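You operate a simulated robot arm through the tools that you are given. There is no shell and no other tool. Be economical: measure what you need, move in short steps, check, and stop when the job is done.

You are at the controls of a simulated robot arm. One attempt, no reset.

## Task
Fetch the blue padlock and stand it on top of the small carton on the work bench.

The check looks at the end state, three seconds after you hand in, the way a careful person would. Anything else that was tipped, shoved, dropped, spilled or broken makes it a failure.

## Robot
A 7-joint arm with a two-finger parallel gripper, fixed in place. Base frame: the origin is at the foot of the arm, x ahead of it, y to its left, z up; the work surface is at about z = 0. Lengths are in mm, angles in degrees, forces in N, time in s.
With the tool pointing down near the work surface it reaches from about 220 to 580 mm from the base axis. Its first joint turns from -66.0 to 66.0 degrees. Payload 2.5 kg.
The TCP is the grasp point between the finger pads, 23 mm short of the fingertips. In the tool frame z runs along the fingers and y along their closing line. The gripper opens to 94 mm. The fingers are 38 mm wide and 10 mm thick; the gripper's body (54 by 96 mm) begins 39 mm behind the TCP.
Orientation is told as [roll, pitch, yaw] about the base's x, y, z axes, in that order, counted from this pose: with the fingers straight down and closing along the base's y, the tool's x points along the base's -x, its y along +y and its z along -z.

## Interface
- The arm moves only by the tool drive_tool. Its arguments are lists of equal length, an entry for each row: "gripper": the gripper command, from -1 (fully open) to 1 (shut), values between in proportion; "xyz": the shift along the tool's x, y, z in mm, a list of three; "twist": the turn about the tool's z in degrees. In form: {"gripper": [gripper, ...], "xyz": [[tx, ty, tz], ...], "twist": [twist, ...]}. A call has 1 to 20 rows; each row is the pose to reach, as a shift and turn from the pose commanded when the call began, along the tool's axes at that moment. A row lasts 0.2 s, in which the tool goes at most 50 mm and 8.6 degrees; a call with a longer step from one row to the next is refused whole, and so is a gripper value outside its range. A pose out of reach is approached as far as the arm can. The call stops where the force on the tool passes 40 N (or 10 N more than at its start, if that is more) or the arm is blocked; 0.2 s more then pass. Each finger travels about 108 mm/s and halts on what it meets, pressing with about 29 N; the grip force reading is that of the motor and also rises with nothing between the fingers. The clock runs only during rows and for 0.2 s after the last one: add rows that repeat a pose to give the fingers time. It gives the time, the measured TCP pose, the force on the tool (base axes), the opening and the grip force at its end, in the units of the frame above (readings bear some noise).
- Cameras (640 x 400 px; columns grow to the right, rows downward): "scene" is fixed at [68.1, -395.3, 564.1]; the picture's right is [0.99, -0.12, 0.00], its down [-0.05, -0.42, -0.91] and it looks along [0.11, 0.90, -0.42] (base axes); focal length 339 px, centre (320, 200). "wrist" rides on the gripper at [-39, 0, -44] in the tool frame; the picture's right is [0.00, -1.00, 0.00], its down [0.97, 0.00, -0.24] and it looks along [0.24, 0.00, 0.97] (tool axes); focal length 218 px, centre (320, 200). There is no depth. A picture from a camera that has moved, and an enlarged one, comes with that camera's place and axes in the base frame and with its lens. The place of the scene camera against the robot may be out by one fixed shift of up to 18 mm in any direction.
- snapshot(camera): a new picture of that camera. It takes no simulated time.
- enlarge(camera, box): a new picture of the part [left, top, right, bottom] of that camera's present view, enlarged. It takes no simulated time.
- job_done(): hands the job in; it is judged then, once.

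Work in short steps. Places have to be worked out from the pictures, the camera data and where the tool is seen: move nearer, look again, correct. Check each grasp and each placing, and mend what went wrong. You have 90 turns and 42 pictures in all, those below and enlarged ones among them. Open the gripper and draw the arm clear of the work before you hand the job in, unless the task says otherwise; then end with one line.

The tools are called as a command line: name --argument value ..., lists and objects as JSON in quotes. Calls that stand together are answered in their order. drive_tool: Moves the arm, as the interface text tells. Its arguments: {"type":"object","properties":{"gripper":{"type":"array","items":{"type":"number"}},"xyz":{"type":"array","items":{"type":"array","items":{"type":"number"}}},"twist":{"type":"array","items":{"type":"number"}}},"required":["gripper","xyz","twist"]} The other tools are called the same way: snapshot (camera) takes a picture; enlarge (camera, box) takes an enlarged picture of a part of a camera's view; job_done () hands the job in.

At the start:

```text
clock: 0.0
tcp_pos: [302.4, 238.6, 362.6]
tcp_rot: [-0.1, -0.1, 0.0]
wrist_force: [-0.1, -0.1, 0.1]
finger_gap: 94.2
grip_force: 0.0
```

scene: 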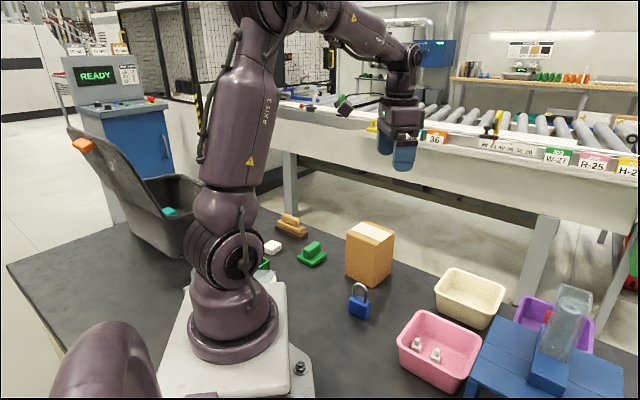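
wrist: 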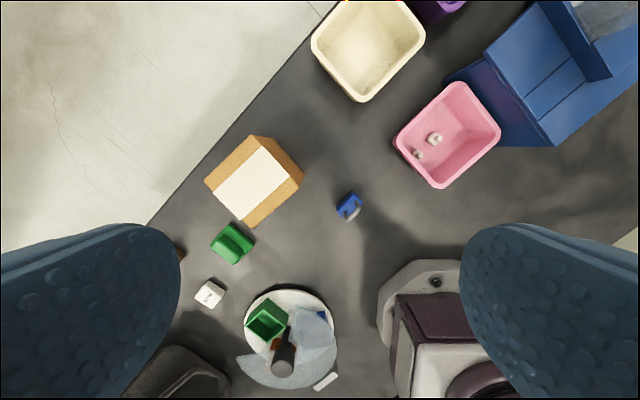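

I put the padlock at about (236, 183) and the carton at about (287, 340). I'll enlarge both views to get their orientation and height.

enlarge --camera "scene" --box '[300, 200, 428, 330]'

enlarge --camera "wrist" --box '[190, 120, 390, 245]'

```text
3.08 times, centred on (364, 265) of scene
camera zoom: at [68.1, -395.3, 564.1], right [0.99, -0.12, 0.0], down [-0.05, -0.42, -0.91], along [0.11, 0.9, -0.42], focal length 1044 px, centre (185, 0)
```

zoom: 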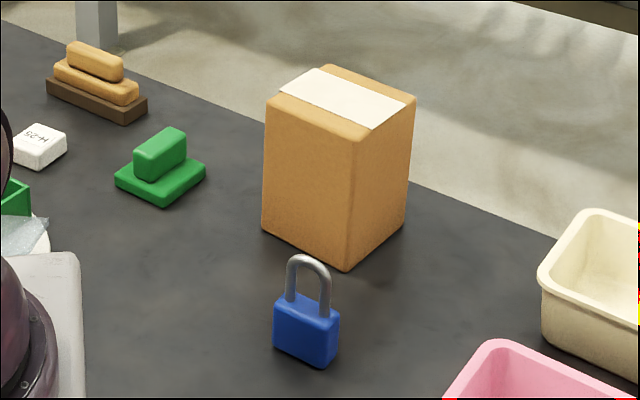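

```text
3.20 times, centred on (290, 182) of wrist
camera zoom: at [342.6, 238.9, 408.2], right [0.0, -1.0, 0.0], down [-0.97, 0.0, 0.24], along [-0.24, 0.0, -0.97], focal length 698 px, centre (416, 256)
```

zoom: 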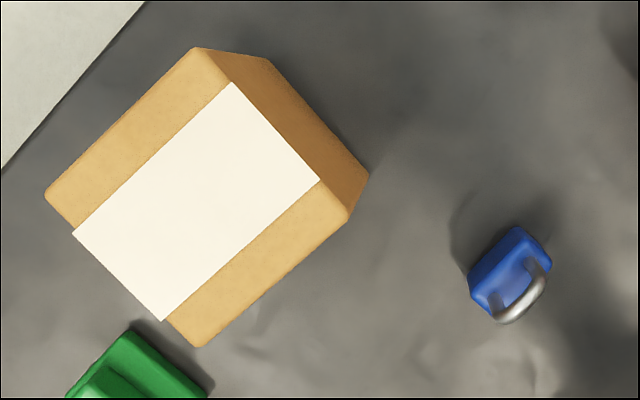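

The carton is about 127 mm tall with its top centred near (294, 328). The padlock's broad faces have their normal at about 45° in the base frame. I'll move above the padlock, turned 45°, and look again.

drive_tool --gripper '[-1, -1, -1, -1, -0.6, -0.4, -0.4]' --xyz '[[11, -9, 28], [22, -19, 57], [32, -28, 86], [43, -38, 115], [54, -48, 144], [64, -57, 172], [64, -57, 172]]' --twist '[7.5, 15, 22.5, 30, 37.5, 45, 45]'

snapshot --camera "wrist"

```text
clock: 1.6
tcp_pos: [239.7, 184.4, 192.2]
tcp_rot: [0.0, -0.1, -45.1]
wrist_force: [0.5, 0.1, 0.0]
finger_gap: 66.0
grip_force: 0.1
```

```text
37 pictures are left
camera wrist: at [267.7, 155.6, 236.3], right [-0.71, -0.71, 0.0], down [-0.68, 0.69, 0.24], along [-0.17, 0.17, -0.97], focal length 218 px, centre (320, 200)
```

wrist: 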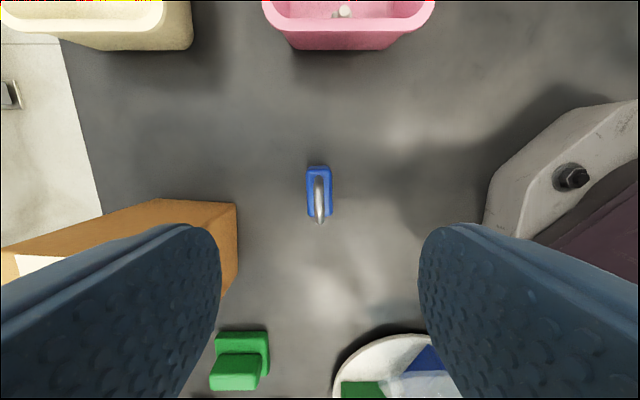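

The padlock is almost directly below the TCP. I'll zoom in to check alignment and height.

enlarge --camera "wrist" --box '[272, 150, 368, 240]'

```text
4.44 times, centred on (320, 195) of wrist
camera zoom: at [267.7, 155.6, 236.3], right [-0.71, -0.71, 0.0], down [-0.68, 0.69, 0.24], along [-0.17, 0.17, -0.97], focal length 970 px, centre (320, 222)
```

zoom: 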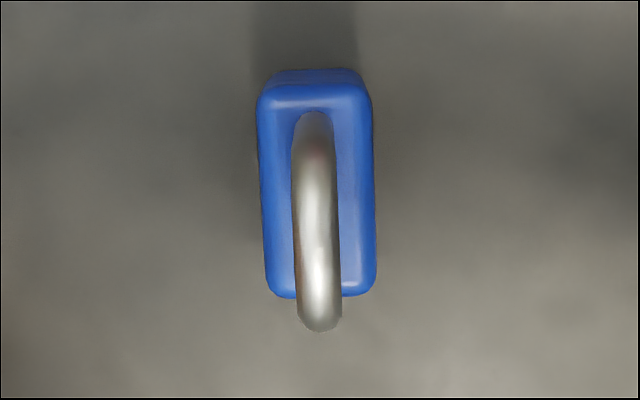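

The padlock is 3–4 mm toward tool +x and about 2.5° off in twist. The shackle top is around z 85, so I'll descend to about z 55 without closing and check clearance.

drive_tool --gripper '[-0.4, -0.4, -0.4, -0.4, -0.4, -0.4]' --xyz '[[3, 0, 30], [3, 0, 60], [3, 0, 90], [3, 0, 115], [3, 0, 135], [3, 0, 135]]' --twist '[-2.5, -2.5, -2.5, -2.5, -2.5, -2.5]'

enlarge --camera "scene" --box '[300, 200, 428, 330]'

snapshot --camera "wrist"

```text
clock: 3.0
tcp_pos: [237.9, 185.2, 55.7]
tcp_rot: [0.0, 0.0, -42.5]
wrist_force: [0.4, 0.2, -1.0]
finger_gap: 65.8
grip_force: 0.0
```

```text
3.08 times, centred on (364, 265) of scene
camera zoom: at [68.1, -395.3, 564.1], right [0.99, -0.12, 0.0], down [-0.05, -0.42, -0.91], along [0.11, 0.9, -0.42], focal length 1044 px, centre (185, 0)
```

zoom: 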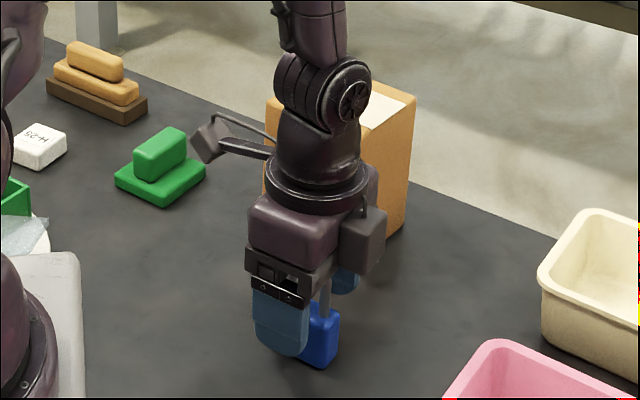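

```text
34 pictures are left
camera wrist: at [267.2, 158.4, 100.2], right [-0.68, -0.74, 0.0], down [-0.72, 0.66, 0.24], along [-0.18, 0.16, -0.97], focal length 218 px, centre (320, 200)
```

wrist: 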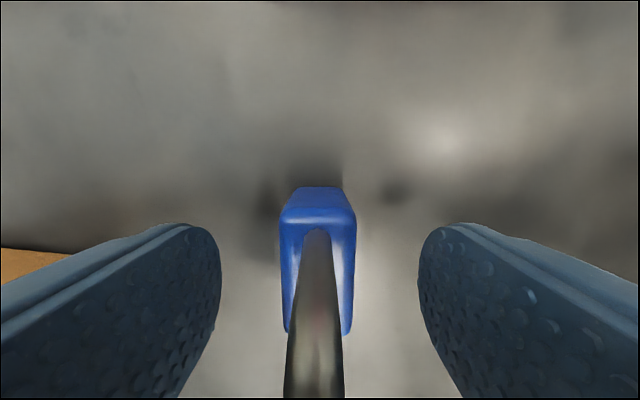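

The tips are at z 33 and the body top is near 38, so I need a little more overlap. I'll go down 8 mm more (palm at about z 87), then close and hold.

drive_tool --gripper '[-0.4, -0.4, -0.4]' --xyz '[[2, 0, 4], [2, 0, 8], [2, 0, 8]]' --twist '[0, 0, 0]'

drive_tool --gripper '[0.2, 0.5, 0.8, 1, 1, 1]' --xyz '[[0, 0, 0], [0, 0, 0], [0, 0, 0], [0, 0, 0], [0, 0, 0], [0, 0, 0]]' --twist '[0, 0, 0, 0, 0, 0]'

snapshot --camera "wrist"

```text
clock: 3.8
tcp_pos: [234.8, 186.0, 48.1]
tcp_rot: [0.0, 0.0, -42.4]
wrist_force: [-0.6, 0.4, -0.7]
finger_gap: 65.9
grip_force: 0.0
```

```text
clock: 5.2
tcp_pos: [236.2, 186.3, 48.2]
tcp_rot: [0.0, 0.1, -42.4]
wrist_force: [0.2, 0.3, 0.9]
finger_gap: 23.4
grip_force: 29.3
```

```text
33 pictures are left
camera wrist: at [265.4, 158.8, 92.6], right [-0.68, -0.74, 0.0], down [-0.72, 0.66, 0.24], along [-0.18, 0.16, -0.97], focal length 218 px, centre (320, 200)
```

wrist: 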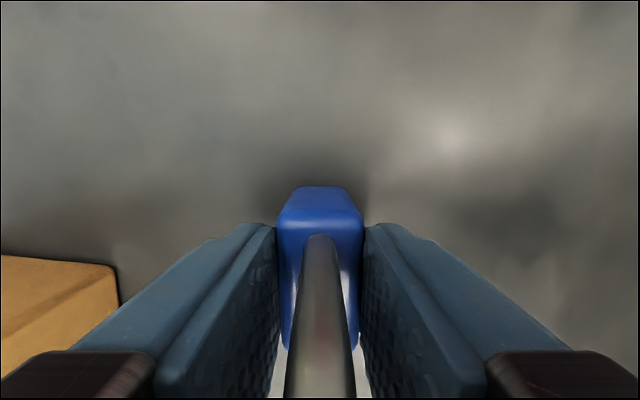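

The body is held at 23.4 mm with 29 N. I'll lift straight up to about z 260, slowly at first.

drive_tool --gripper '[1, 1, 1, 1, 1, 1, 1, 1, 1]' --xyz '[[0, 0, -5], [0, 0, -15], [0, 0, -40], [0, 0, -75], [0, 0, -110], [0, 0, -145], [0, 0, -180], [0, 0, -210], [0, 0, -210]]' --twist '[0, 0, 0, 0, 0, 0, 0, 0, 0]'

snapshot --camera "wrist"

snapshot --camera "scene"

```text
clock: 7.2
tcp_pos: [235.3, 188.4, 259.0]
tcp_rot: [0.1, 0.0, -42.6]
wrist_force: [0.0, 1.3, -1.1]
finger_gap: 23.1
grip_force: 29.0
```

```text
32 pictures are left
camera wrist: at [264.0, 160.4, 303.0], right [-0.68, -0.74, 0.0], down [-0.72, 0.66, 0.24], along [-0.18, 0.16, -0.97], focal length 218 px, centre (320, 200)
```

wrist: 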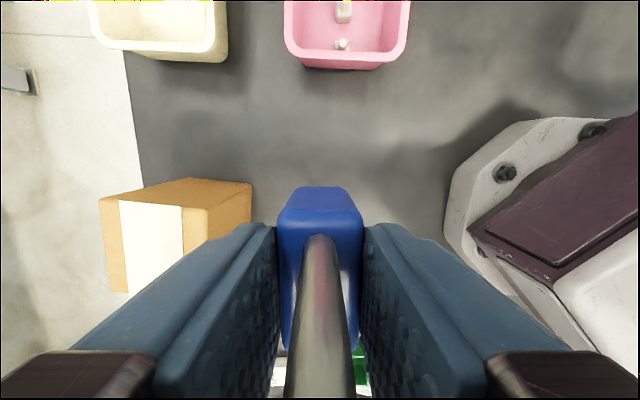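

```text
31 pictures are left
```

scene: 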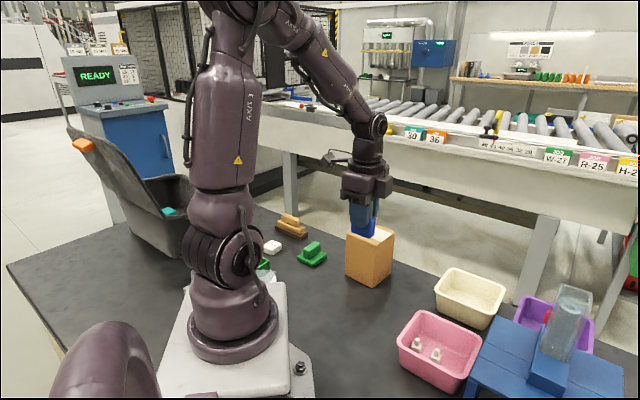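

The padlock is held upright. Both views put the carton top centre at about (293, 327), so I'll move across at this height.

drive_tool --gripper '[1, 1, 1, 1, 1, 1, 1, 1]' --xyz '[[4, 11, 0], [12, 35, 0], [22, 62, 0], [32, 90, 0], [41, 115, 0], [48, 133, 0], [51, 141, 0], [51, 141, 0]]' --twist '[0, 0, 0, 0, 0, 0, 0, 0]'

snapshot --camera "wrist"

enlarge --camera "scene" --box '[300, 150, 460, 300]'

```text
clock: 9.0
tcp_pos: [292.4, 324.4, 259.3]
tcp_rot: [0.0, 0.0, -42.6]
wrist_force: [0.3, 0.5, -1.4]
finger_gap: 23.3
grip_force: 29.2
```

```text
30 pictures are left
camera wrist: at [322.6, 297.6, 302.6], right [-0.68, -0.74, 0.0], down [-0.72, 0.66, 0.24], along [-0.18, 0.16, -0.97], focal length 218 px, centre (320, 200)
```

wrist: 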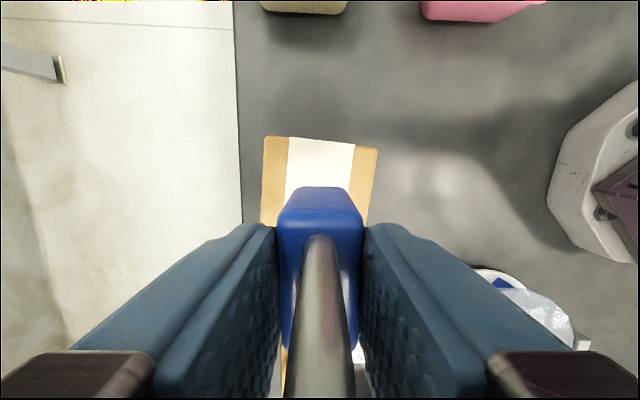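

```text
2.67 times, centred on (380, 225) of scene
camera zoom: at [68.1, -395.3, 564.1], right [0.99, -0.12, 0.0], down [-0.05, -0.42, -0.91], along [0.11, 0.9, -0.42], focal length 905 px, centre (160, 133)
```

zoom: 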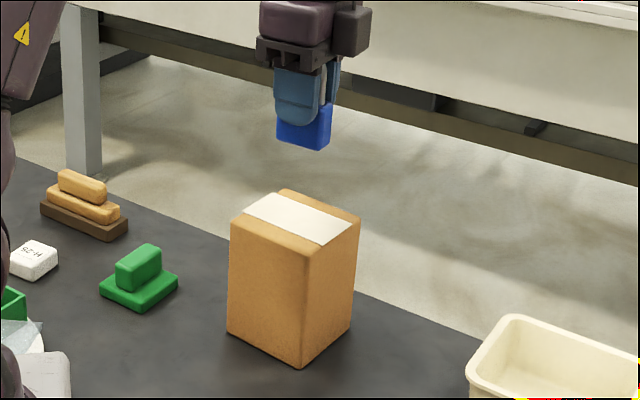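

It's centred over the carton, with the predicted front edge matching. I'll lower to a little above the top and look.

drive_tool --gripper '[1, 1, 1, 1, 1, 1]' --xyz '[[0, 0, 15], [0, 0, 35], [0, 0, 55], [0, 0, 68], [0, 0, 74], [0, 0, 74]]' --twist '[0, 0, 0, 0, 0, 0]'

enlarge --camera "scene" --box '[330, 190, 420, 260]'

snapshot --camera "wrist"

```text
clock: 10.4
tcp_pos: [293.4, 325.3, 184.3]
tcp_rot: [0.0, -0.1, -42.5]
wrist_force: [-0.5, 0.2, -1.3]
finger_gap: 23.2
grip_force: 29.1
```

```text
5.71 times, centred on (375, 225) of scene
camera zoom: at [68.1, -395.3, 564.1], right [0.99, -0.12, 0.0], down [-0.05, -0.42, -0.91], along [0.11, 0.9, -0.42], focal length 1939 px, centre (6, 57)
```

zoom: 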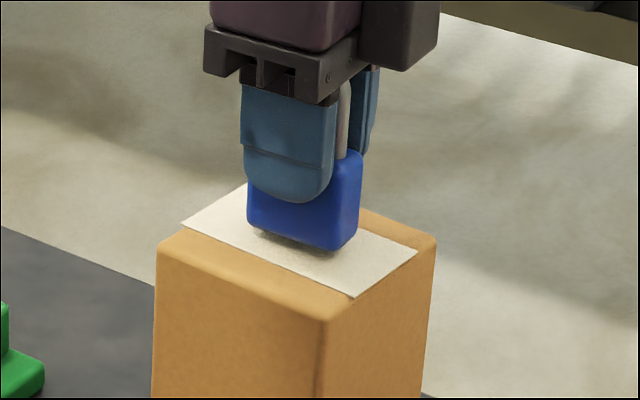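

```text
27 pictures are left
camera wrist: at [323.1, 297.6, 228.3], right [-0.68, -0.74, 0.0], down [-0.72, 0.66, 0.24], along [-0.18, 0.16, -0.97], focal length 218 px, centre (320, 200)
```

wrist: 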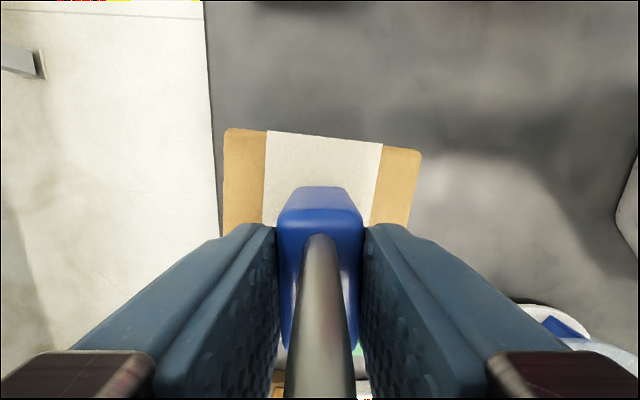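

The padlock hangs a few mm above the label. I'll lower in small steps and watch the force.

drive_tool --gripper '[1, 1, 1, 1, 1]' --xyz '[[0, 0, 1.5], [0, 0, 3], [0, 0, 4.5], [0, 0, 6], [0, 0, 6]]' --twist '[0, 0, 0, 0, 0]'

```text
clock: 11.6
tcp_pos: [293.2, 324.3, 178.1]
tcp_rot: [-0.1, 0.1, -42.5]
wrist_force: [-0.7, -0.4, -1.4]
finger_gap: 23.2
grip_force: 28.9
```

No contact yet, so I'll continue down in 1 mm steps.

drive_tool --gripper '[1, 1, 1]' --xyz '[[0, 0, 1], [0, 0, 2], [0, 0, 2]]' --twist '[0, 0, 0]'

enlarge --camera "scene" --box '[345, 205, 405, 250]'

```text
clock: 12.4
tcp_pos: [293.2, 323.9, 178.3]
tcp_rot: [0.1, 0.0, -42.5]
wrist_force: [-3.1, -5.7, 19.6]
finger_gap: 23.4
grip_force: 28.9
```

```text
8.89 times, centred on (375, 228) of scene
camera zoom: at [68.1, -395.4, 564.0], right [0.99, -0.12, 0.0], down [-0.05, -0.42, -0.91], along [0.11, 0.9, -0.42], focal length 3016 px, centre (-169, -44)
```

zoom: 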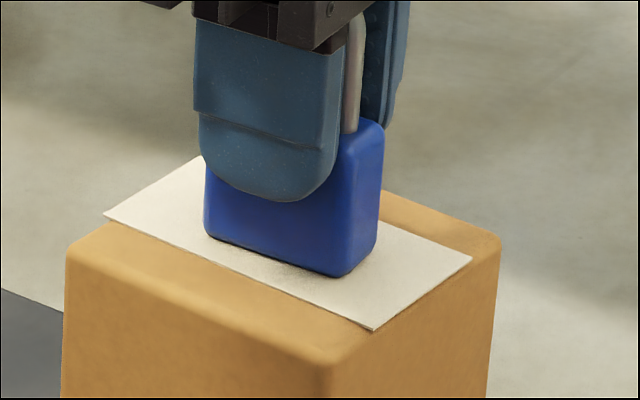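

There is contact at about 20 N and the padlock sits upright on the label. I'll ease up 1.5 mm and open gradually to about 55 mm.

drive_tool --gripper '[1, 1, 0.45, 0.3, 0.1, -0.2, -0.2]' --xyz '[[0, 0, -1], [0, 0, -1.5], [0, 0, -1.5], [0, 0, -1.5], [0, 0, -1.5], [0, 0, -1.5], [0, 0, -1.5]]' --twist '[0, 0, 0, 0, 0, 0, 0]'

snapshot --camera "wrist"

enlarge --camera "scene" --box '[330, 190, 420, 260]'

```text
clock: 14.0
tcp_pos: [292.5, 325.2, 178.3]
tcp_rot: [0.1, 0.1, -42.5]
wrist_force: [0.5, 0.7, 0.4]
finger_gap: 56.5
grip_force: 0.0
```

```text
25 pictures are left
camera wrist: at [322.7, 297.6, 222.6], right [-0.68, -0.74, 0.0], down [-0.72, 0.66, 0.24], along [-0.18, 0.16, -0.97], focal length 218 px, centre (320, 200)
```

wrist: 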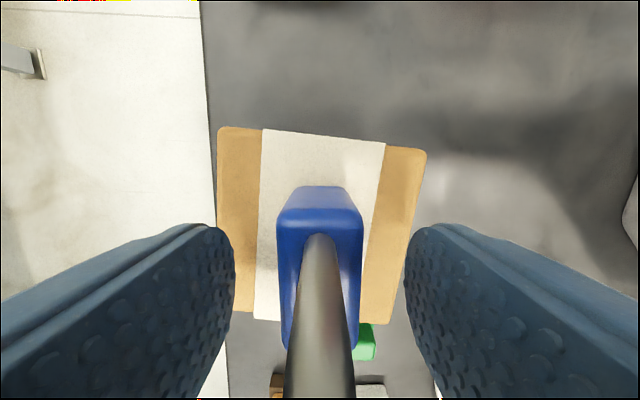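

```text
5.71 times, centred on (375, 225) of scene
camera zoom: at [68.1, -395.3, 564.1], right [0.99, -0.12, 0.0], down [-0.05, -0.42, -0.91], along [0.11, 0.9, -0.42], focal length 1939 px, centre (6, 57)
```

zoom: 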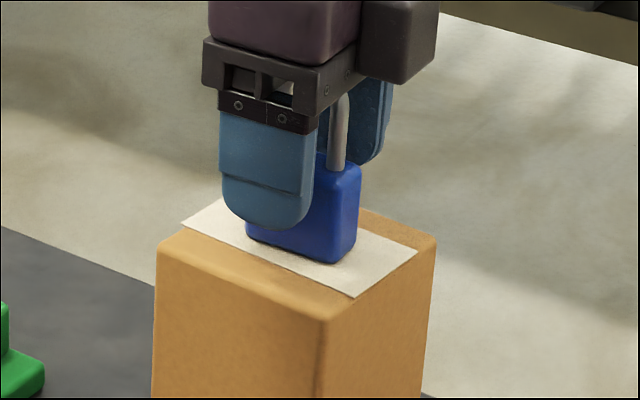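

The padlock is released, upright and centred on the carton, and the fingers are clear. I'll retreat straight up.

drive_tool --gripper '[-0.2, -0.2, -0.2, -0.2, -0.2, -0.2, -0.5, -1, -1]' --xyz '[[0, 0, -8], [0, 0, -20], [0, 0, -40], [0, 0, -65], [0, 0, -95], [0, 0, -125], [0, 0, -155], [0, 0, -170], [0, 0, -170]]' --twist '[0, 0, 0, 0, 0, 0, 0, 0, 0]'

snapshot --camera "scene"

snapshot --camera "wrist"

```text
clock: 16.0
tcp_pos: [292.2, 325.3, 348.6]
tcp_rot: [-0.1, -0.1, -42.5]
wrist_force: [0.1, -0.5, 0.2]
finger_gap: 94.0
grip_force: 0.0
```

```text
23 pictures are left
```

scene: 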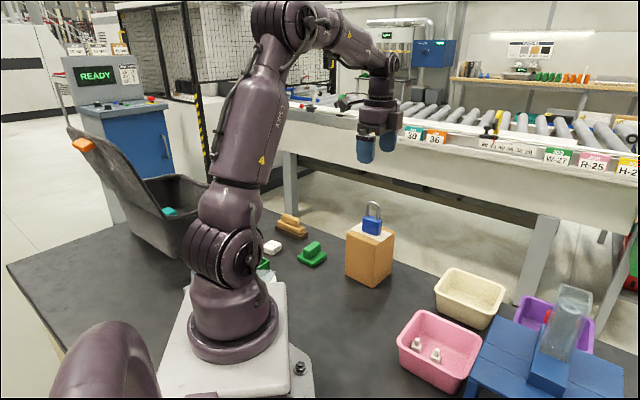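

```text
22 pictures are left
camera wrist: at [321.8, 298.0, 392.2], right [-0.68, -0.74, 0.0], down [-0.72, 0.66, 0.24], along [-0.18, 0.16, -0.97], focal length 218 px, centre (320, 200)
```

wrist: 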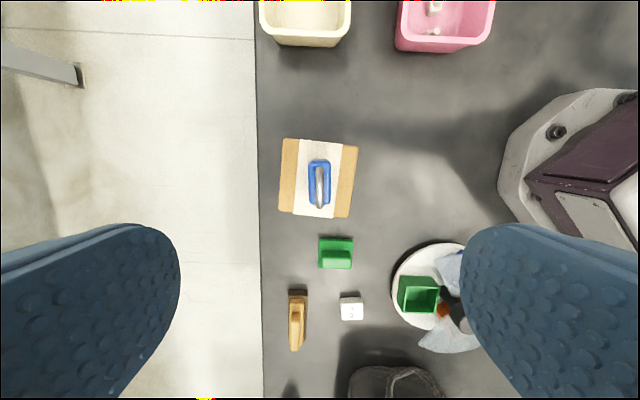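

The padlock stands upright at the centre of the carton, nothing else has moved, and the arm is clear with the gripper open. I'm handing in.

job_done

```text
The job is handed in.
```

The blue padlock is standing upright on top of the small carton; the last pictures show nothing else disturbed, and the arm is clear with its gripper open.
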